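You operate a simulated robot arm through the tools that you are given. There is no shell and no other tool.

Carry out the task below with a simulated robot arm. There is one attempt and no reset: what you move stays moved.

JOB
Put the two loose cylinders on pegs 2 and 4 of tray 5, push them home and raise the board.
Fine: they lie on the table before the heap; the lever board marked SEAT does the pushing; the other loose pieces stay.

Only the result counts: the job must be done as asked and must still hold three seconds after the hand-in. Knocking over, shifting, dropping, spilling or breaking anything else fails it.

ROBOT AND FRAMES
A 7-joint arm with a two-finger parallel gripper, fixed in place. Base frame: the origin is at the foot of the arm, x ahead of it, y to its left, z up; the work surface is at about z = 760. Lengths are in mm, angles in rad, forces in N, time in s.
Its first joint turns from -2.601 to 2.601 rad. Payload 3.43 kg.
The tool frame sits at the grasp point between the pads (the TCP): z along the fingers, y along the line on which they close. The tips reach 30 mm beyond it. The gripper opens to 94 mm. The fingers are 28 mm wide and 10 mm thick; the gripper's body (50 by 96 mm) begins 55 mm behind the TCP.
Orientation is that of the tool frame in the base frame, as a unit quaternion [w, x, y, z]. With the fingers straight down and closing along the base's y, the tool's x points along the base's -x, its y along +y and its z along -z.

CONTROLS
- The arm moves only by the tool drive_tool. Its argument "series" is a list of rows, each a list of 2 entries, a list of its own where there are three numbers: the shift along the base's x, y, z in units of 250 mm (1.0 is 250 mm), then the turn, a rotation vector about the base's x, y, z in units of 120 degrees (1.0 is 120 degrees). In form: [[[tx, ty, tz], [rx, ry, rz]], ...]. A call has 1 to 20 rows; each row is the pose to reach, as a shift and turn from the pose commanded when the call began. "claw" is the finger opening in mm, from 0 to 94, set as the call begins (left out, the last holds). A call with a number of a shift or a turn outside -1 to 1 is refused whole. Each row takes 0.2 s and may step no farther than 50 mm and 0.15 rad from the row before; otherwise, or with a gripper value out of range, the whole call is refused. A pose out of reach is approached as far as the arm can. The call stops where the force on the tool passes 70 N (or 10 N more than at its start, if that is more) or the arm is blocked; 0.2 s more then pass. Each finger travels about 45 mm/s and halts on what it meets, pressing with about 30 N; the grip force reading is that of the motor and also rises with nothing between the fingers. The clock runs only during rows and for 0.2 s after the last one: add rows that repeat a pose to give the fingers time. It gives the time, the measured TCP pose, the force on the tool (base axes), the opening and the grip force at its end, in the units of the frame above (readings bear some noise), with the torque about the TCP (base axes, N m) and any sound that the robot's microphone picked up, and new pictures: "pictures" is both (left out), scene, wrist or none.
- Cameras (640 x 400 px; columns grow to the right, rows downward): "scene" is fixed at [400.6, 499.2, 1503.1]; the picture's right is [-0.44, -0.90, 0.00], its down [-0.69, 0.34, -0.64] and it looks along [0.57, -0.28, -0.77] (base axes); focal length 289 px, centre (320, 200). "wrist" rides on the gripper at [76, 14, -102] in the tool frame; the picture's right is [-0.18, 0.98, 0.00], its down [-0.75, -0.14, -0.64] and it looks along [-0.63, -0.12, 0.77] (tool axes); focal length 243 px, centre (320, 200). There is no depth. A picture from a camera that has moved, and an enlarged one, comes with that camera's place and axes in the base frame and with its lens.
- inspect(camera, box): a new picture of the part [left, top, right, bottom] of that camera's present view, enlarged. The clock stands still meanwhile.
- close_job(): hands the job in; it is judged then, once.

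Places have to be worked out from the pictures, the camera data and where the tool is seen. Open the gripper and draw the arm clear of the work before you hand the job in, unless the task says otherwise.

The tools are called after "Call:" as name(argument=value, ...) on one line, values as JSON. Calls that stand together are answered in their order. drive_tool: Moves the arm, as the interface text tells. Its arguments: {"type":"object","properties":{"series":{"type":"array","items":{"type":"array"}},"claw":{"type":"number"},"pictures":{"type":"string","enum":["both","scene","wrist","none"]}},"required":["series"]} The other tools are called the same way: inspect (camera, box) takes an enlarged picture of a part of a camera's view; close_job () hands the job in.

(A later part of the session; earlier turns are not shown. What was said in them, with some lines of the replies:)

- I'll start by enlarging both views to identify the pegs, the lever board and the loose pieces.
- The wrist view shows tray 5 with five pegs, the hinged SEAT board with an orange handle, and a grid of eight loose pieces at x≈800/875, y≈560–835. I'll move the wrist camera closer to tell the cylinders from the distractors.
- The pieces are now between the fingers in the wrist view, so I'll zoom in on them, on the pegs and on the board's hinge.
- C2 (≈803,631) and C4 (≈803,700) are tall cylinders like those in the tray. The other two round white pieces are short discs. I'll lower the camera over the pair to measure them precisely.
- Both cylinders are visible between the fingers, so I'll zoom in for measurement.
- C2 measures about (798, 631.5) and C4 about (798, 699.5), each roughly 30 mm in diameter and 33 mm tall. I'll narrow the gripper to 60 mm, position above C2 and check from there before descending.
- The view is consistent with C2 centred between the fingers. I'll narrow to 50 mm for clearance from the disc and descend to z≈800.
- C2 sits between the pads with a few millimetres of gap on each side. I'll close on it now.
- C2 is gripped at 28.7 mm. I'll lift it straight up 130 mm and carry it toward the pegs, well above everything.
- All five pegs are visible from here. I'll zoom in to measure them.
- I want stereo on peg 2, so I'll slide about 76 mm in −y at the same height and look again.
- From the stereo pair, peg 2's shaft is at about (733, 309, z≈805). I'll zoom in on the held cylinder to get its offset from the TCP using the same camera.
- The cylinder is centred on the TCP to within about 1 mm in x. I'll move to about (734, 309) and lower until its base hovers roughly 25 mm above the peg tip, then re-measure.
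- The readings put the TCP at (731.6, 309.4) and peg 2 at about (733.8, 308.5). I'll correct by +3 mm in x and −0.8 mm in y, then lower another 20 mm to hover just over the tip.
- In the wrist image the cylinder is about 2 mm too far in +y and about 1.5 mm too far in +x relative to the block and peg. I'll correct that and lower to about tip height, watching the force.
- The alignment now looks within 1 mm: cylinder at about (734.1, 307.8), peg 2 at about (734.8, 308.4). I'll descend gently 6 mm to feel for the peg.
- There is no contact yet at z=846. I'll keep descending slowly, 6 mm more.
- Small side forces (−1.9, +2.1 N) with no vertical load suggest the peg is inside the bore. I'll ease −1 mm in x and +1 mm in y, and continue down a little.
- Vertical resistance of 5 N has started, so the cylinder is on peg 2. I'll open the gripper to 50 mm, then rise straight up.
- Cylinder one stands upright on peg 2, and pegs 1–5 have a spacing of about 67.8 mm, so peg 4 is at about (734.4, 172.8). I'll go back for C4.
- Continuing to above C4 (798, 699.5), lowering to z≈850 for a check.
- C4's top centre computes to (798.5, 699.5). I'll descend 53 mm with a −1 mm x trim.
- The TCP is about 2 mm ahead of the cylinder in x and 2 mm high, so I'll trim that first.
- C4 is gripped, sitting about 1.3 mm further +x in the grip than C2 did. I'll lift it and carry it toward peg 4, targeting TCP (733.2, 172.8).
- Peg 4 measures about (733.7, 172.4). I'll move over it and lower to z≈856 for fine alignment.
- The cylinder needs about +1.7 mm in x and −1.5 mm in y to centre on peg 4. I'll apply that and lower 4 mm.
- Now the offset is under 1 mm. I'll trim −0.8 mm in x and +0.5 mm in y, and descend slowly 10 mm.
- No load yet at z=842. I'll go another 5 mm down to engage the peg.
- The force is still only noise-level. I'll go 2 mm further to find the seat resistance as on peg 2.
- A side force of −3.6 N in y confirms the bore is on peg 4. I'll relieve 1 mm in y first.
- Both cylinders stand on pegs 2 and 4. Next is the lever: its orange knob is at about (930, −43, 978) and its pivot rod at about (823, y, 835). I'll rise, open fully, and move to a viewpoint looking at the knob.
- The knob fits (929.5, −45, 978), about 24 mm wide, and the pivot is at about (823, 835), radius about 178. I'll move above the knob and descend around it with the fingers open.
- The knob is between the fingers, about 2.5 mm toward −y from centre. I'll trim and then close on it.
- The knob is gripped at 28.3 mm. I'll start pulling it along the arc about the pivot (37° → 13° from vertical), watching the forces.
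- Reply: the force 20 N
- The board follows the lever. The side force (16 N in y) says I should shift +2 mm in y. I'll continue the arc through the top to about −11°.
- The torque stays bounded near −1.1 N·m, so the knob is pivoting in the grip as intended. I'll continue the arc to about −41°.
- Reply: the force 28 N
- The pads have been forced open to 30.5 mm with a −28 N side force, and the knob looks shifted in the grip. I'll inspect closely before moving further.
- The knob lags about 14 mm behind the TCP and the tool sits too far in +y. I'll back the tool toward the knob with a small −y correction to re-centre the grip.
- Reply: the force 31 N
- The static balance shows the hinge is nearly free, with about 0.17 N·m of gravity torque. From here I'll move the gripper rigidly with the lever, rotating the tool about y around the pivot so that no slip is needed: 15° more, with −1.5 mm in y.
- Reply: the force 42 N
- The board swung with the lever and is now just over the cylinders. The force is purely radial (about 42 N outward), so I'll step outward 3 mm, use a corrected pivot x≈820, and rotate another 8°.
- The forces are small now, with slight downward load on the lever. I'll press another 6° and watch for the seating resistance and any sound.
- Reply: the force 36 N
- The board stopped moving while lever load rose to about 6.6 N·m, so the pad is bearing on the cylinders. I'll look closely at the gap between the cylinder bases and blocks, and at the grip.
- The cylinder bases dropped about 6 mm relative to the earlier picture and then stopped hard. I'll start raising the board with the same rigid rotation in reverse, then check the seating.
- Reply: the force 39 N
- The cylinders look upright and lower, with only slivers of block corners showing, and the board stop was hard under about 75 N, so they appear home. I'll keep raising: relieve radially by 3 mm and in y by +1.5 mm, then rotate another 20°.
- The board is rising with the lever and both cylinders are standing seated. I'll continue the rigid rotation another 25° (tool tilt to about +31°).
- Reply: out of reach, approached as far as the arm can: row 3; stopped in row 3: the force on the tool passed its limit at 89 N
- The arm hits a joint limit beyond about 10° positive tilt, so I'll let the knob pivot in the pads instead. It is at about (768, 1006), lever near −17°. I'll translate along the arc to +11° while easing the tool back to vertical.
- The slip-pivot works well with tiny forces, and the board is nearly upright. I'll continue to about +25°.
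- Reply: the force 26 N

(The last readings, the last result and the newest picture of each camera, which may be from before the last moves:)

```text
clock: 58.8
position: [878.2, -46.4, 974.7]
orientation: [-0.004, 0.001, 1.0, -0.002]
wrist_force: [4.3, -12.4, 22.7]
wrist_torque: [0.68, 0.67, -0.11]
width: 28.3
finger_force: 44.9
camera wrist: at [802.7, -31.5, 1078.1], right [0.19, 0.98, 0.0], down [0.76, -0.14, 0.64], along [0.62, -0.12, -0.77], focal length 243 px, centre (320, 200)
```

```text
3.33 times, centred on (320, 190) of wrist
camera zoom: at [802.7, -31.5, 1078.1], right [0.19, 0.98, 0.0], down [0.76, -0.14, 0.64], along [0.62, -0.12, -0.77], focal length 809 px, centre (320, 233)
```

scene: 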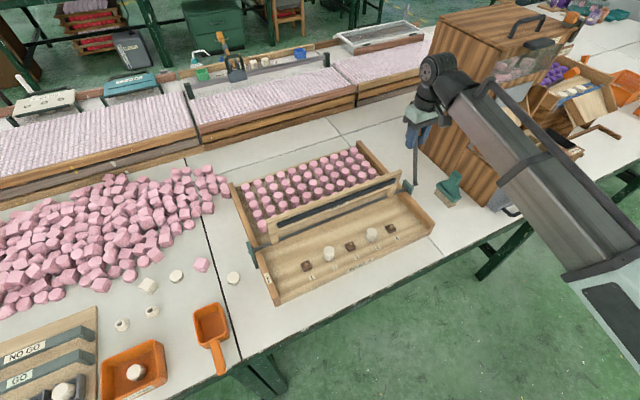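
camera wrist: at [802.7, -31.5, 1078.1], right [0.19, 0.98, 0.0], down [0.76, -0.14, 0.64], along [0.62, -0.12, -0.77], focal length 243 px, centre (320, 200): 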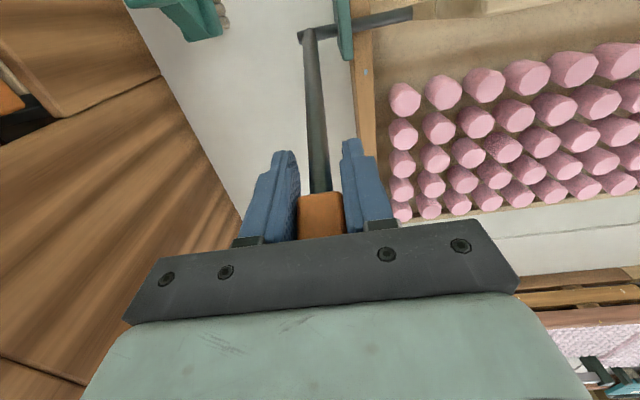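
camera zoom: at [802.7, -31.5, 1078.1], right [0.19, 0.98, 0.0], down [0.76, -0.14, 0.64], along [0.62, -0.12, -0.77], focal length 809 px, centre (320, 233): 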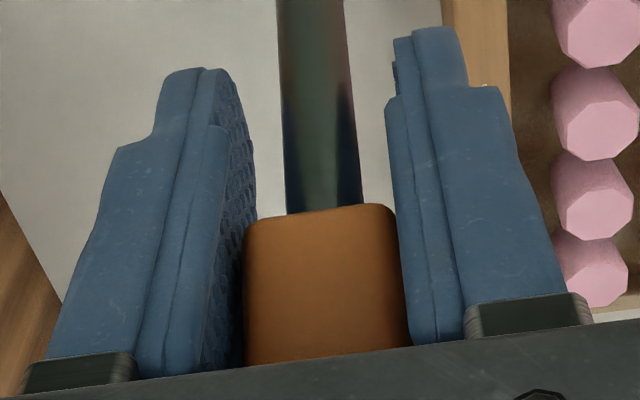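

The board is nearly back at its original raised pose (lever at about +23°). I'll finish the arc to about +36°.

Call:
drive_tool(series=[[[0.0336, 0, -0.0108], [0, 0, 0]], [[0.0664, 0, -0.0292], [0, 0, 0]], [[0.098, 0, -0.0492], [0, 0, 0]], [[0.122, 0, -0.0662], [0, 0, 0]], [[0.122, 0, -0.0662], [0, 0, 0]]])

Call:
inspect(camera="scene", box=[300, 100, 492, 220])

Call:
inspect(camera="wrist", box=[230, 130, 410, 250])

```text
clock: 60.0
position: [909.1, -45.4, 957.4]
orientation: [-0.006, -0.001, 1.0, 0.0]
wrist_force: [-4.1, 3.7, 7.7]
wrist_torque: [-0.09, 1.27, 0.08]
width: 28.4
finger_force: 44.7
camera wrist: at [833.6, -32.0, 1061.9], right [0.18, 0.98, 0.0], down [0.76, -0.14, 0.63], along [0.62, -0.12, -0.77], focal length 243 px, centre (320, 200)
```

scene: 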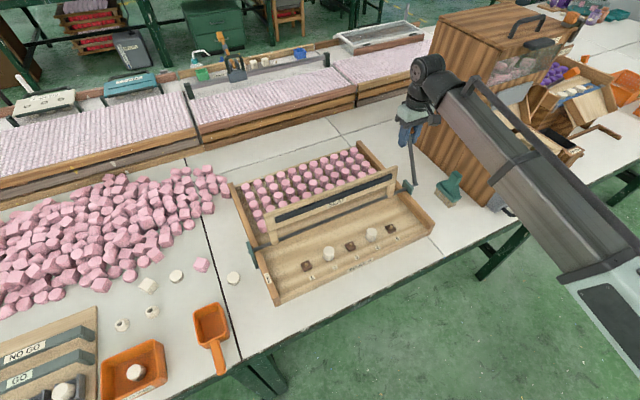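
wrist: 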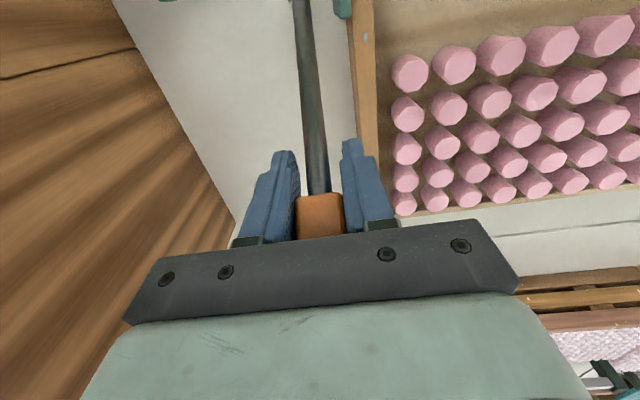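

```text
3.33 times, centred on (396, 160) of scene
camera zoom: at [400.6, 499.2, 1503.1], right [-0.44, -0.9, 0.0], down [-0.69, 0.34, -0.64], along [0.57, -0.28, -0.77], focal length 963 px, centre (67, 333)
```

zoom: 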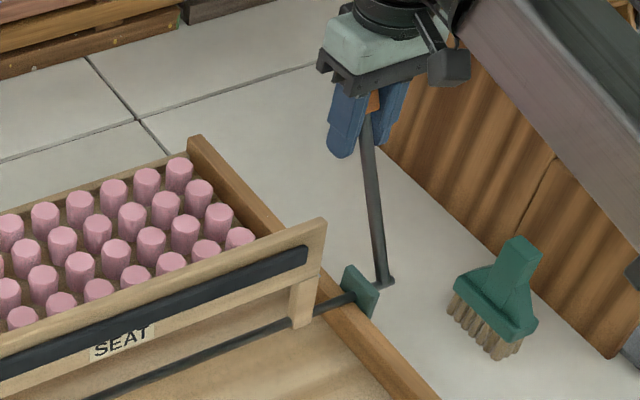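

```text
3.33 times, centred on (320, 190) of wrist
camera zoom: at [833.6, -32.0, 1061.9], right [0.18, 0.98, 0.0], down [0.76, -0.14, 0.63], along [0.62, -0.12, -0.77], focal length 809 px, centre (320, 233)
```

zoom: 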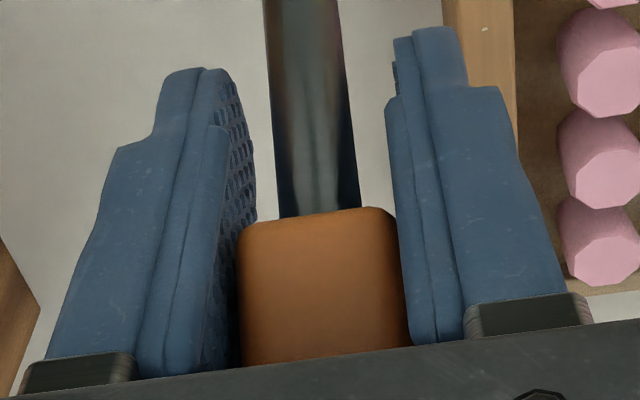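

The board's corner is within a few pixels of its original raised position. I'll push the last couple of degrees.

Call:
drive_tool(series=[[[0.012, 0, -0.008], [0, 0, 0]], [[0.024, 0, -0.017], [0, 0, 0]], [[0.024, 0, -0.017], [0, 0, 0]]], pictures="none")

Call:
inspect(camera="scene", box=[300, 100, 492, 220])

```text
clock: 60.8
position: [917.0, -46.9, 952.4]
orientation: [-0.005, -0.001, 1.0, 0.001]
wrist_force: [-2.4, 8.8, 8.6]
wrist_torque: [-0.11, 1.2, 0.11]
width: 28.0
finger_force: 44.6
```

```text
3.33 times, centred on (396, 160) of scene
camera zoom: at [400.6, 499.2, 1503.1], right [-0.44, -0.9, 0.0], down [-0.69, 0.34, -0.64], along [0.57, -0.28, -0.77], focal length 963 px, centre (67, 333)
```

zoom: 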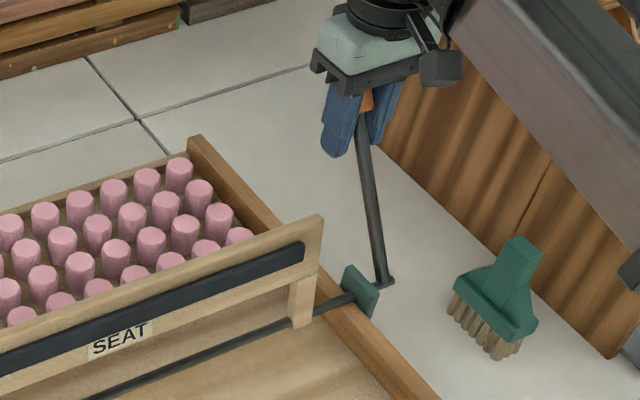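

The board corner is now at (321, 215), matching its original raised position. I'll open the gripper and see whether the lever stays.

Call:
drive_tool(series=[[[0, 0, 0], [0, 0, 0]], [[0, 0, 0], [0, 0, 0]], [[0, 0, 0], [0, 0, 0]], [[0, 0, 0], [0, 0, 0]]], claw=70)

Call:
inspect(camera="wrist", box=[200, 110, 440, 260])

Call:
inspect(camera="scene", box=[300, 100, 492, 220])

```text
clock: 61.8
position: [916.2, -46.8, 951.5]
orientation: [-0.005, 0.0, 1.0, -0.001]
wrist_force: [-0.1, -0.2, 0.2]
wrist_torque: [0.0, 0.01, -0.04]
width: 69.9
finger_force: 0.0
camera wrist: at [840.8, -32.8, 1056.5], right [0.18, 0.98, 0.0], down [0.76, -0.14, 0.63], along [0.62, -0.12, -0.77], focal length 243 px, centre (320, 200)
```

scene: 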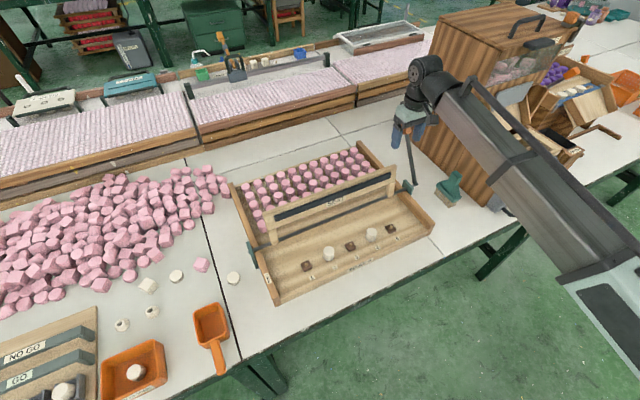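
wrist: 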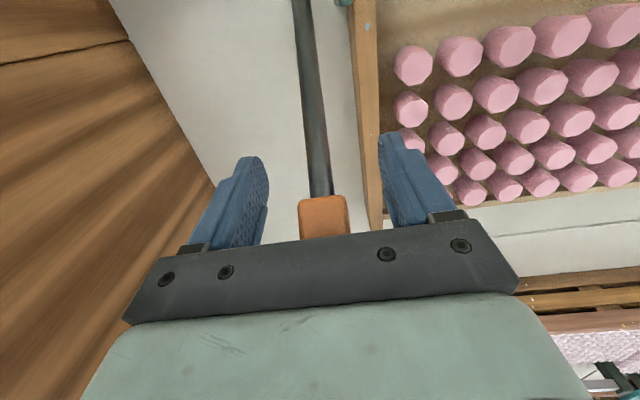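

```text
2.67 times, centred on (320, 185) of wrist
camera zoom: at [840.8, -32.8, 1056.5], right [0.18, 0.98, 0.0], down [0.76, -0.14, 0.63], along [0.62, -0.12, -0.77], focal length 647 px, centre (320, 240)
```

zoom: 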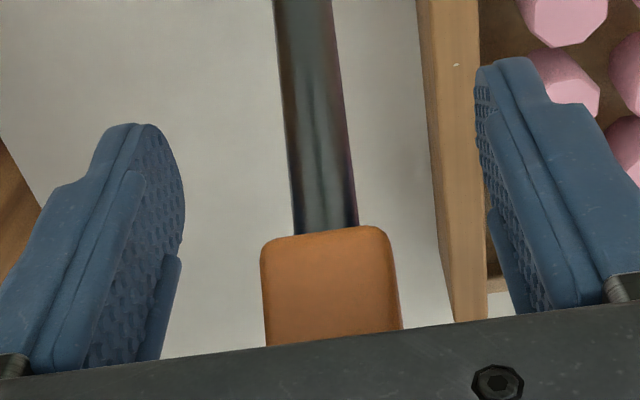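

```text
3.33 times, centred on (396, 160) of scene
camera zoom: at [400.6, 499.2, 1503.1], right [-0.44, -0.9, 0.0], down [-0.69, 0.34, -0.64], along [0.57, -0.28, -0.77], focal length 963 px, centre (67, 333)
```

zoom: 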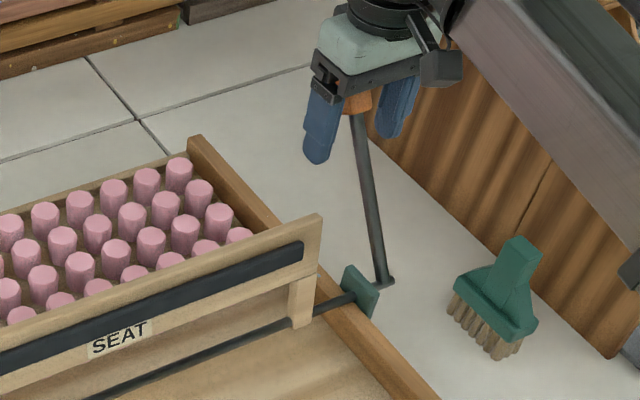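

The board stays raised with the gripper open. I'll rise straight up to clear the knob.

Call:
drive_tool(series=[[[0, 0, 0.06], [0, 0, 0]], [[0, 0, 0.2], [0, 0, 0]], [[0, 0, 0.38], [0, 0, 0]], [[0, 0, 0.48], [0, 0, 0]], [[0, 0, 0.48], [0, 0, 0]]])

Call:
inspect(camera="scene", box=[300, 225, 396, 285])

Call:
inspect(camera="scene", box=[220, 110, 476, 300])

```text
clock: 63.0
position: [916.9, -46.2, 1071.1]
orientation: [-0.007, -0.001, 1.0, -0.001]
wrist_force: [0.0, -0.3, 0.9]
wrist_torque: [0.0, -0.02, 0.02]
width: 69.9
finger_force: 0.0
camera wrist: at [842.4, -32.1, 1176.6], right [0.18, 0.98, 0.0], down [0.76, -0.14, 0.63], along [0.62, -0.12, -0.77], focal length 243 px, centre (320, 200)
```

scene: 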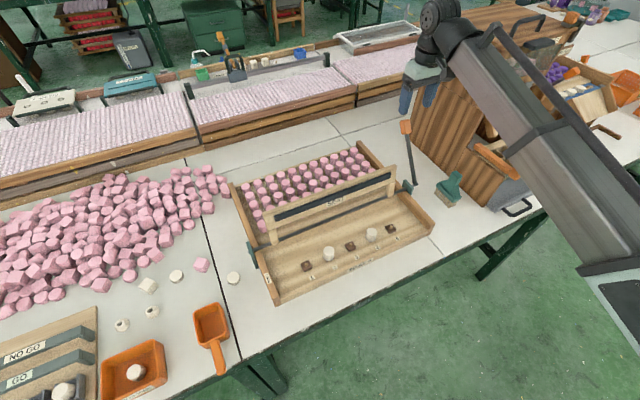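
wrist: 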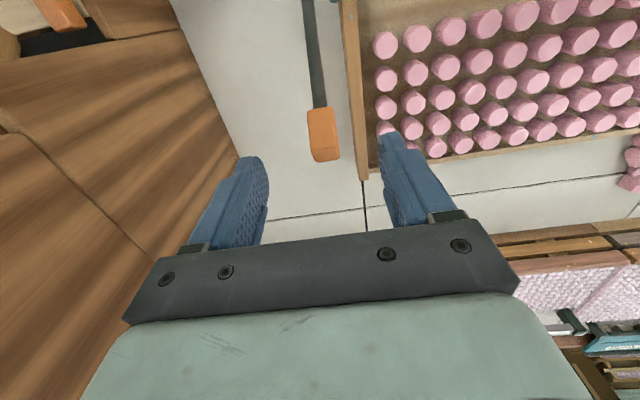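

```text
6.67 times, centred on (348, 255) of scene
camera zoom: at [400.6, 499.2, 1503.1], right [-0.44, -0.9, 0.0], down [-0.69, 0.34, -0.64], along [0.57, -0.28, -0.77], focal length 1925 px, centre (133, -167)
```

zoom: 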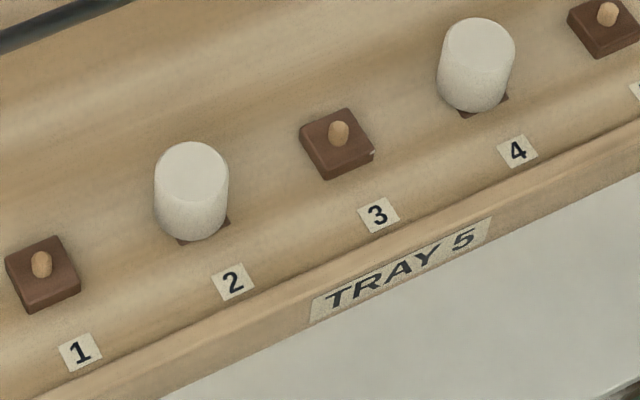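

```text
2.11 times, centred on (348, 205) of scene
camera zoom: at [400.6, 499.2, 1503.1], right [-0.44, -0.9, 0.0], down [-0.69, 0.34, -0.64], along [0.57, -0.28, -0.77], focal length 608 px, centre (261, 190)
```

zoom: 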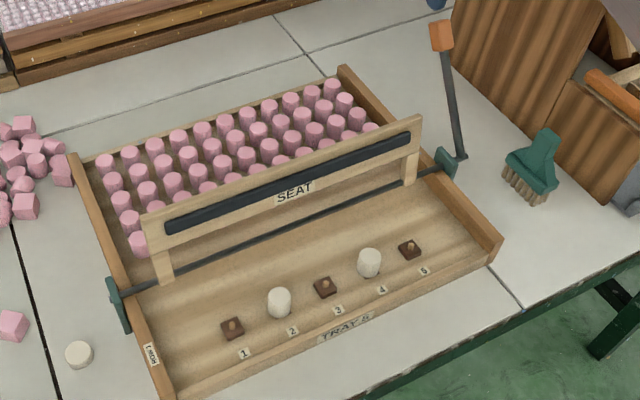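

The board is back in its original raised position. I'll bring the wrist camera in front of the pegs to verify both cylinders are fully down.

Call:
drive_tool(series=[[[-0.12, 0.12, 0], [0, 0, 0]], [[-0.24, 0.24, 0], [0, 0, 0]], [[-0.36, 0.36, 0], [0, 0, 0]], [[-0.48, 0.48, 0], [0, 0, 0]], [[-0.6, 0.6, 0], [0, 0, 0]], [[-0.72, 0.72, 0], [0, 0, 0]], [[-0.84, 0.84, 0], [0, 0, 0]], [[-0.96, 0.96, 0], [0, 0, 0]], [[-0.98, 0.98, -0.12], [0, 0, 0]], [[-0.98, 0.98, -0.3], [0, 0, 0]], [[-0.98, 0.98, -0.44], [0, 0, 0]], [[-0.98, 0.98, -0.44], [0, 0, 0]]], claw=94)

Call:
drive_tool(series=[[[-0.08, 0.1, -0.1], [0, -0.06, 0]], [[-0.16, 0.2, -0.2], [0, -0.12, 0]], [[-0.2, 0.2, -0.3], [0, -0.16, 0]], [[-0.2, 0.2, -0.3], [0, -0.16, 0]]])

Call:
inspect(camera="wrist", box=[180, 100, 500, 300])

```text
clock: 65.6
position: [673.6, 198.2, 963.0]
orientation: [-0.006, 0.0, 1.0, 0.0]
wrist_force: [0.1, 0.3, 0.1]
wrist_torque: [0.02, 0.03, 0.0]
width: 94.2
finger_force: 0.0
camera wrist: at [598.7, 213.0, 1067.3], right [0.18, 0.98, 0.0], down [0.76, -0.14, 0.63], along [0.62, -0.12, -0.77], focal length 243 px, centre (320, 200)
```

scene: 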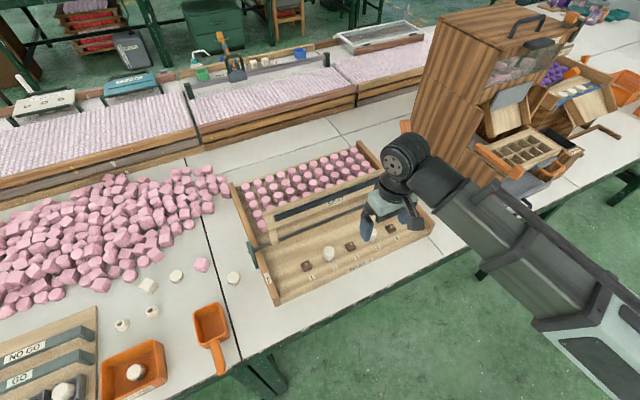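
wrist: 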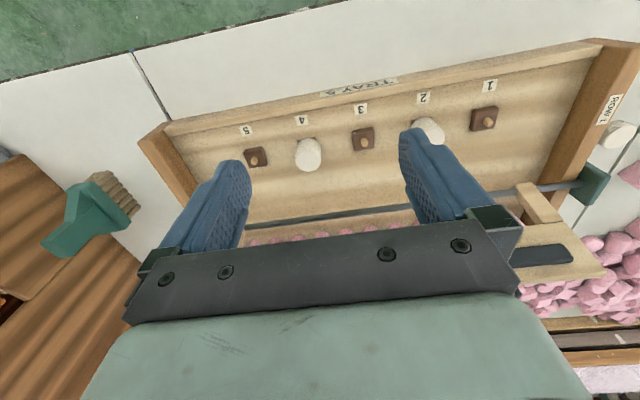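

```text
clock: 66.6
position: [621.3, 249.4, 889.6]
orientation: [0.161, 0.0, 0.987, -0.001]
wrist_force: [0.1, -0.3, 0.0]
wrist_torque: [0.0, 0.0, 0.01]
width: 93.8
finger_force: 0.0
camera wrist: at [515.4, 263.1, 962.8], right [0.17, 0.98, 0.06], down [0.51, -0.14, 0.85], along [0.84, -0.12, -0.53], focal length 243 px, centre (320, 200)
```

scene: 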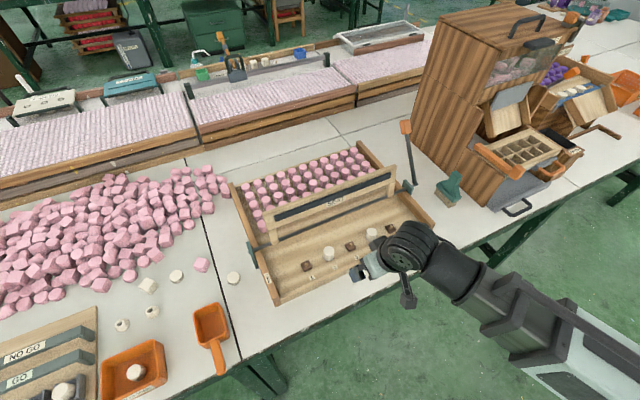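
wrist: 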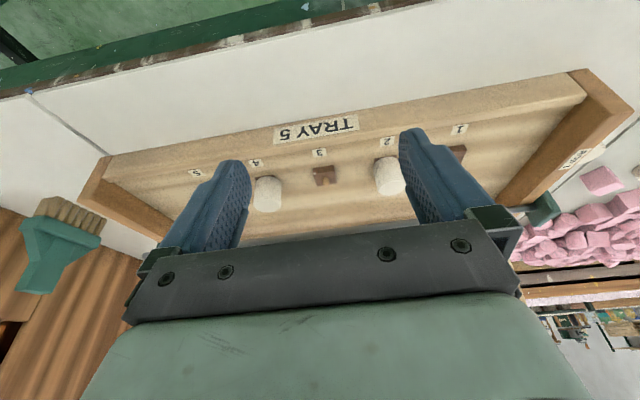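

```text
2.00 times, centred on (340, 200) of wrist
camera zoom: at [515.4, 263.1, 962.8], right [0.17, 0.98, 0.06], down [0.51, -0.14, 0.85], along [0.84, -0.12, -0.53], focal length 485 px, centre (280, 200)
```

zoom: 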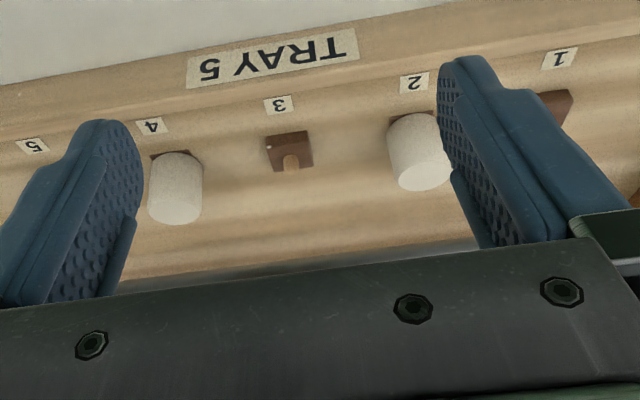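

Now I'll take a close zoom on the bases of cylinders 4 and 2, with empty peg 3 as reference.

Call:
inspect(camera="wrist", box=[246, 150, 350, 215])

Call:
inspect(camera="wrist", box=[306, 140, 410, 205])

```text
6.15 times, centred on (298, 182) of wrist
camera zoom: at [515.4, 263.1, 962.8], right [0.17, 0.98, 0.06], down [0.51, -0.14, 0.85], along [0.84, -0.12, -0.53], focal length 1493 px, centre (455, 308)
```

zoom: 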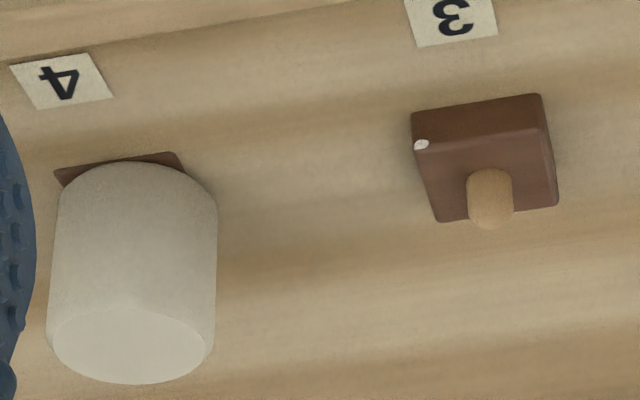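

```text
6.15 times, centred on (358, 172) of wrist
camera zoom: at [515.4, 263.1, 962.8], right [0.17, 0.98, 0.06], down [0.51, -0.14, 0.85], along [0.84, -0.12, -0.53], focal length 1493 px, centre (86, 369)
```

zoom: 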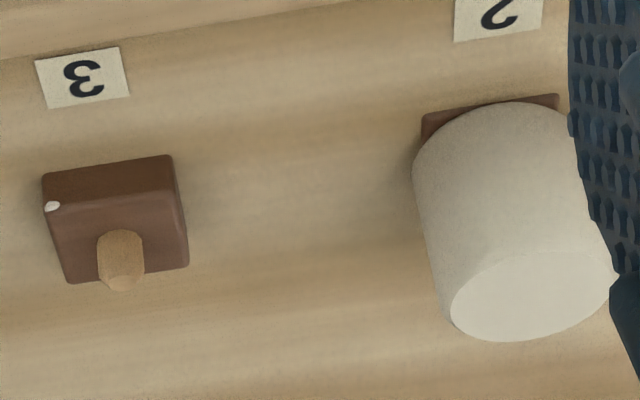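

Both cylinders sit at the same level, their bases well below the neighbouring block tops, and the board is raised. I'll lift the arm well clear and take a final look.

Call:
drive_tool(series=[[[0, 0, 0.18], [0, 0.03, 0]], [[0, 0, 0.36], [0, 0.08, 0]], [[0, 0, 0.54], [0, 0.13, 0]], [[0, 0, 0.72], [0, 0.16, 0]], [[0, 0, 0.9], [0, 0.16, 0]], [[0, 0, 0.9], [0, 0.16, 0]], [[0, 0, 0.9], [0, 0.16, 0]]])

Call:
inspect(camera="scene", box=[220, 110, 476, 300])

Call:
inspect(camera="scene", box=[80, 230, 272, 350])

Call:
inspect(camera="scene", box=[300, 225, 396, 285])

```text
clock: 68.2
position: [627.9, 254.6, 1098.5]
orientation: [-0.001, 0.0, 1.0, 0.002]
wrist_force: [0.9, 1.7, -0.1]
wrist_torque: [0.0, -0.02, -0.02]
width: 94.1
finger_force: 0.0
out of reach, approached as far as the arm can: row 5, 6, 7
camera wrist: at [551.2, 268.4, 1201.7], right [0.18, 0.98, 0.0], down [0.75, -0.14, 0.64], along [0.63, -0.12, -0.77], focal length 243 px, centre (320, 200)
```

scene: 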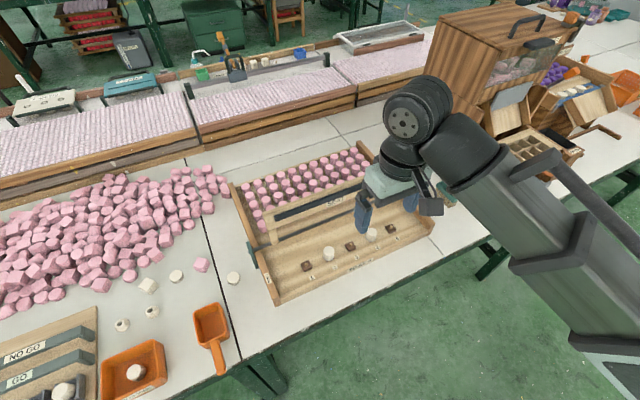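
wrist: 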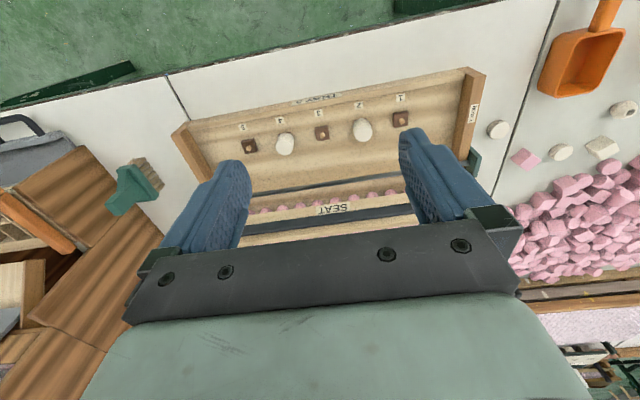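

```text
2.11 times, centred on (348, 205) of scene
camera zoom: at [400.6, 499.2, 1503.1], right [-0.44, -0.9, 0.0], down [-0.69, 0.34, -0.64], along [0.57, -0.28, -0.77], focal length 608 px, centre (261, 190)
```

zoom: 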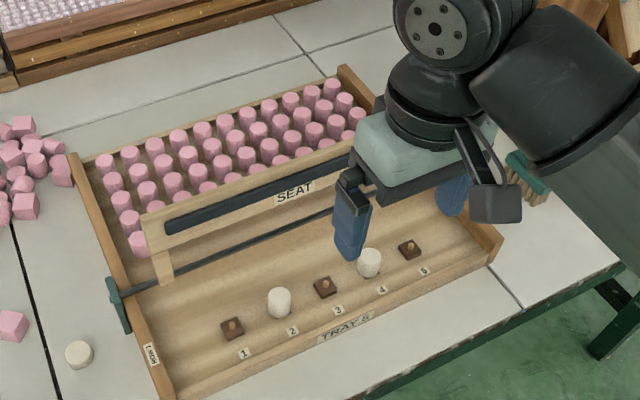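

```text
3.33 times, centred on (176, 290) of scene
camera zoom: at [400.6, 499.2, 1503.1], right [-0.44, -0.9, 0.0], down [-0.69, 0.34, -0.64], along [0.57, -0.28, -0.77], focal length 963 px, centre (800, -100)
```

zoom: 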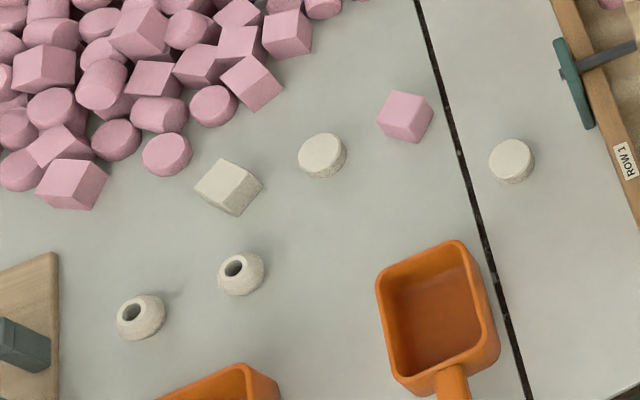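

```text
6.67 times, centred on (348, 255) of scene
camera zoom: at [400.6, 499.2, 1503.1], right [-0.44, -0.9, 0.0], down [-0.69, 0.34, -0.64], along [0.57, -0.28, -0.77], focal length 1925 px, centre (133, -167)
```

zoom: 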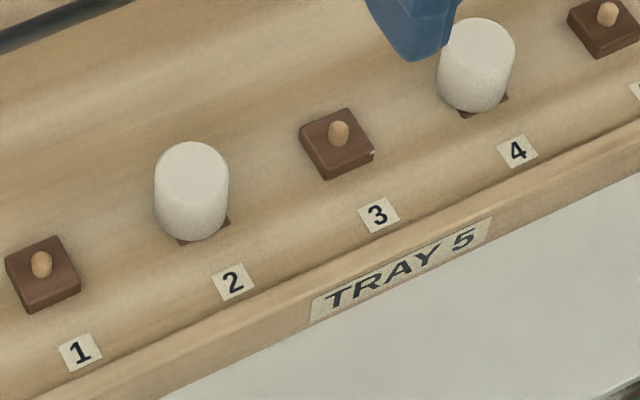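

Cylinders stand seated on pegs 2 and 4, the SEAT board is back in its raised position, the other loose pieces are undisturbed, and the arm is clear with the gripper open. I'm handing the job in.

Call:
close_job()

```text
The job is handed in.
```

I put the two loose cylinders on pegs 2 and 4 of tray 5, pushed them down with the SEAT board, and raised the board again. The job is handed in; no verdict came back.

- **Which pieces:** I took the two tall white cylinders on the table. The two short white discs, the cubes and the ringed pieces were left where they lay, and the last pictures show them undisturbed.
- **Seating:** When the board pressed them, both cylinders dropped about 6–7 mm. They then stopped hard, with roughly 75 N on the pad by my estimate. I judged that as home, because both sit level and below the tops of the neighbouring peg blocks. No click or other sound was reported.
- **The lever:** The knob slipped about 14 mm in the gripper on the way down, and the arm hit a joint limit once on the way up. I re-centred and finished the swing both times. The board ended in its original raised position and stayed there when I let go.
- **The arm:** It is lifted clear above the tray with the gripper open.
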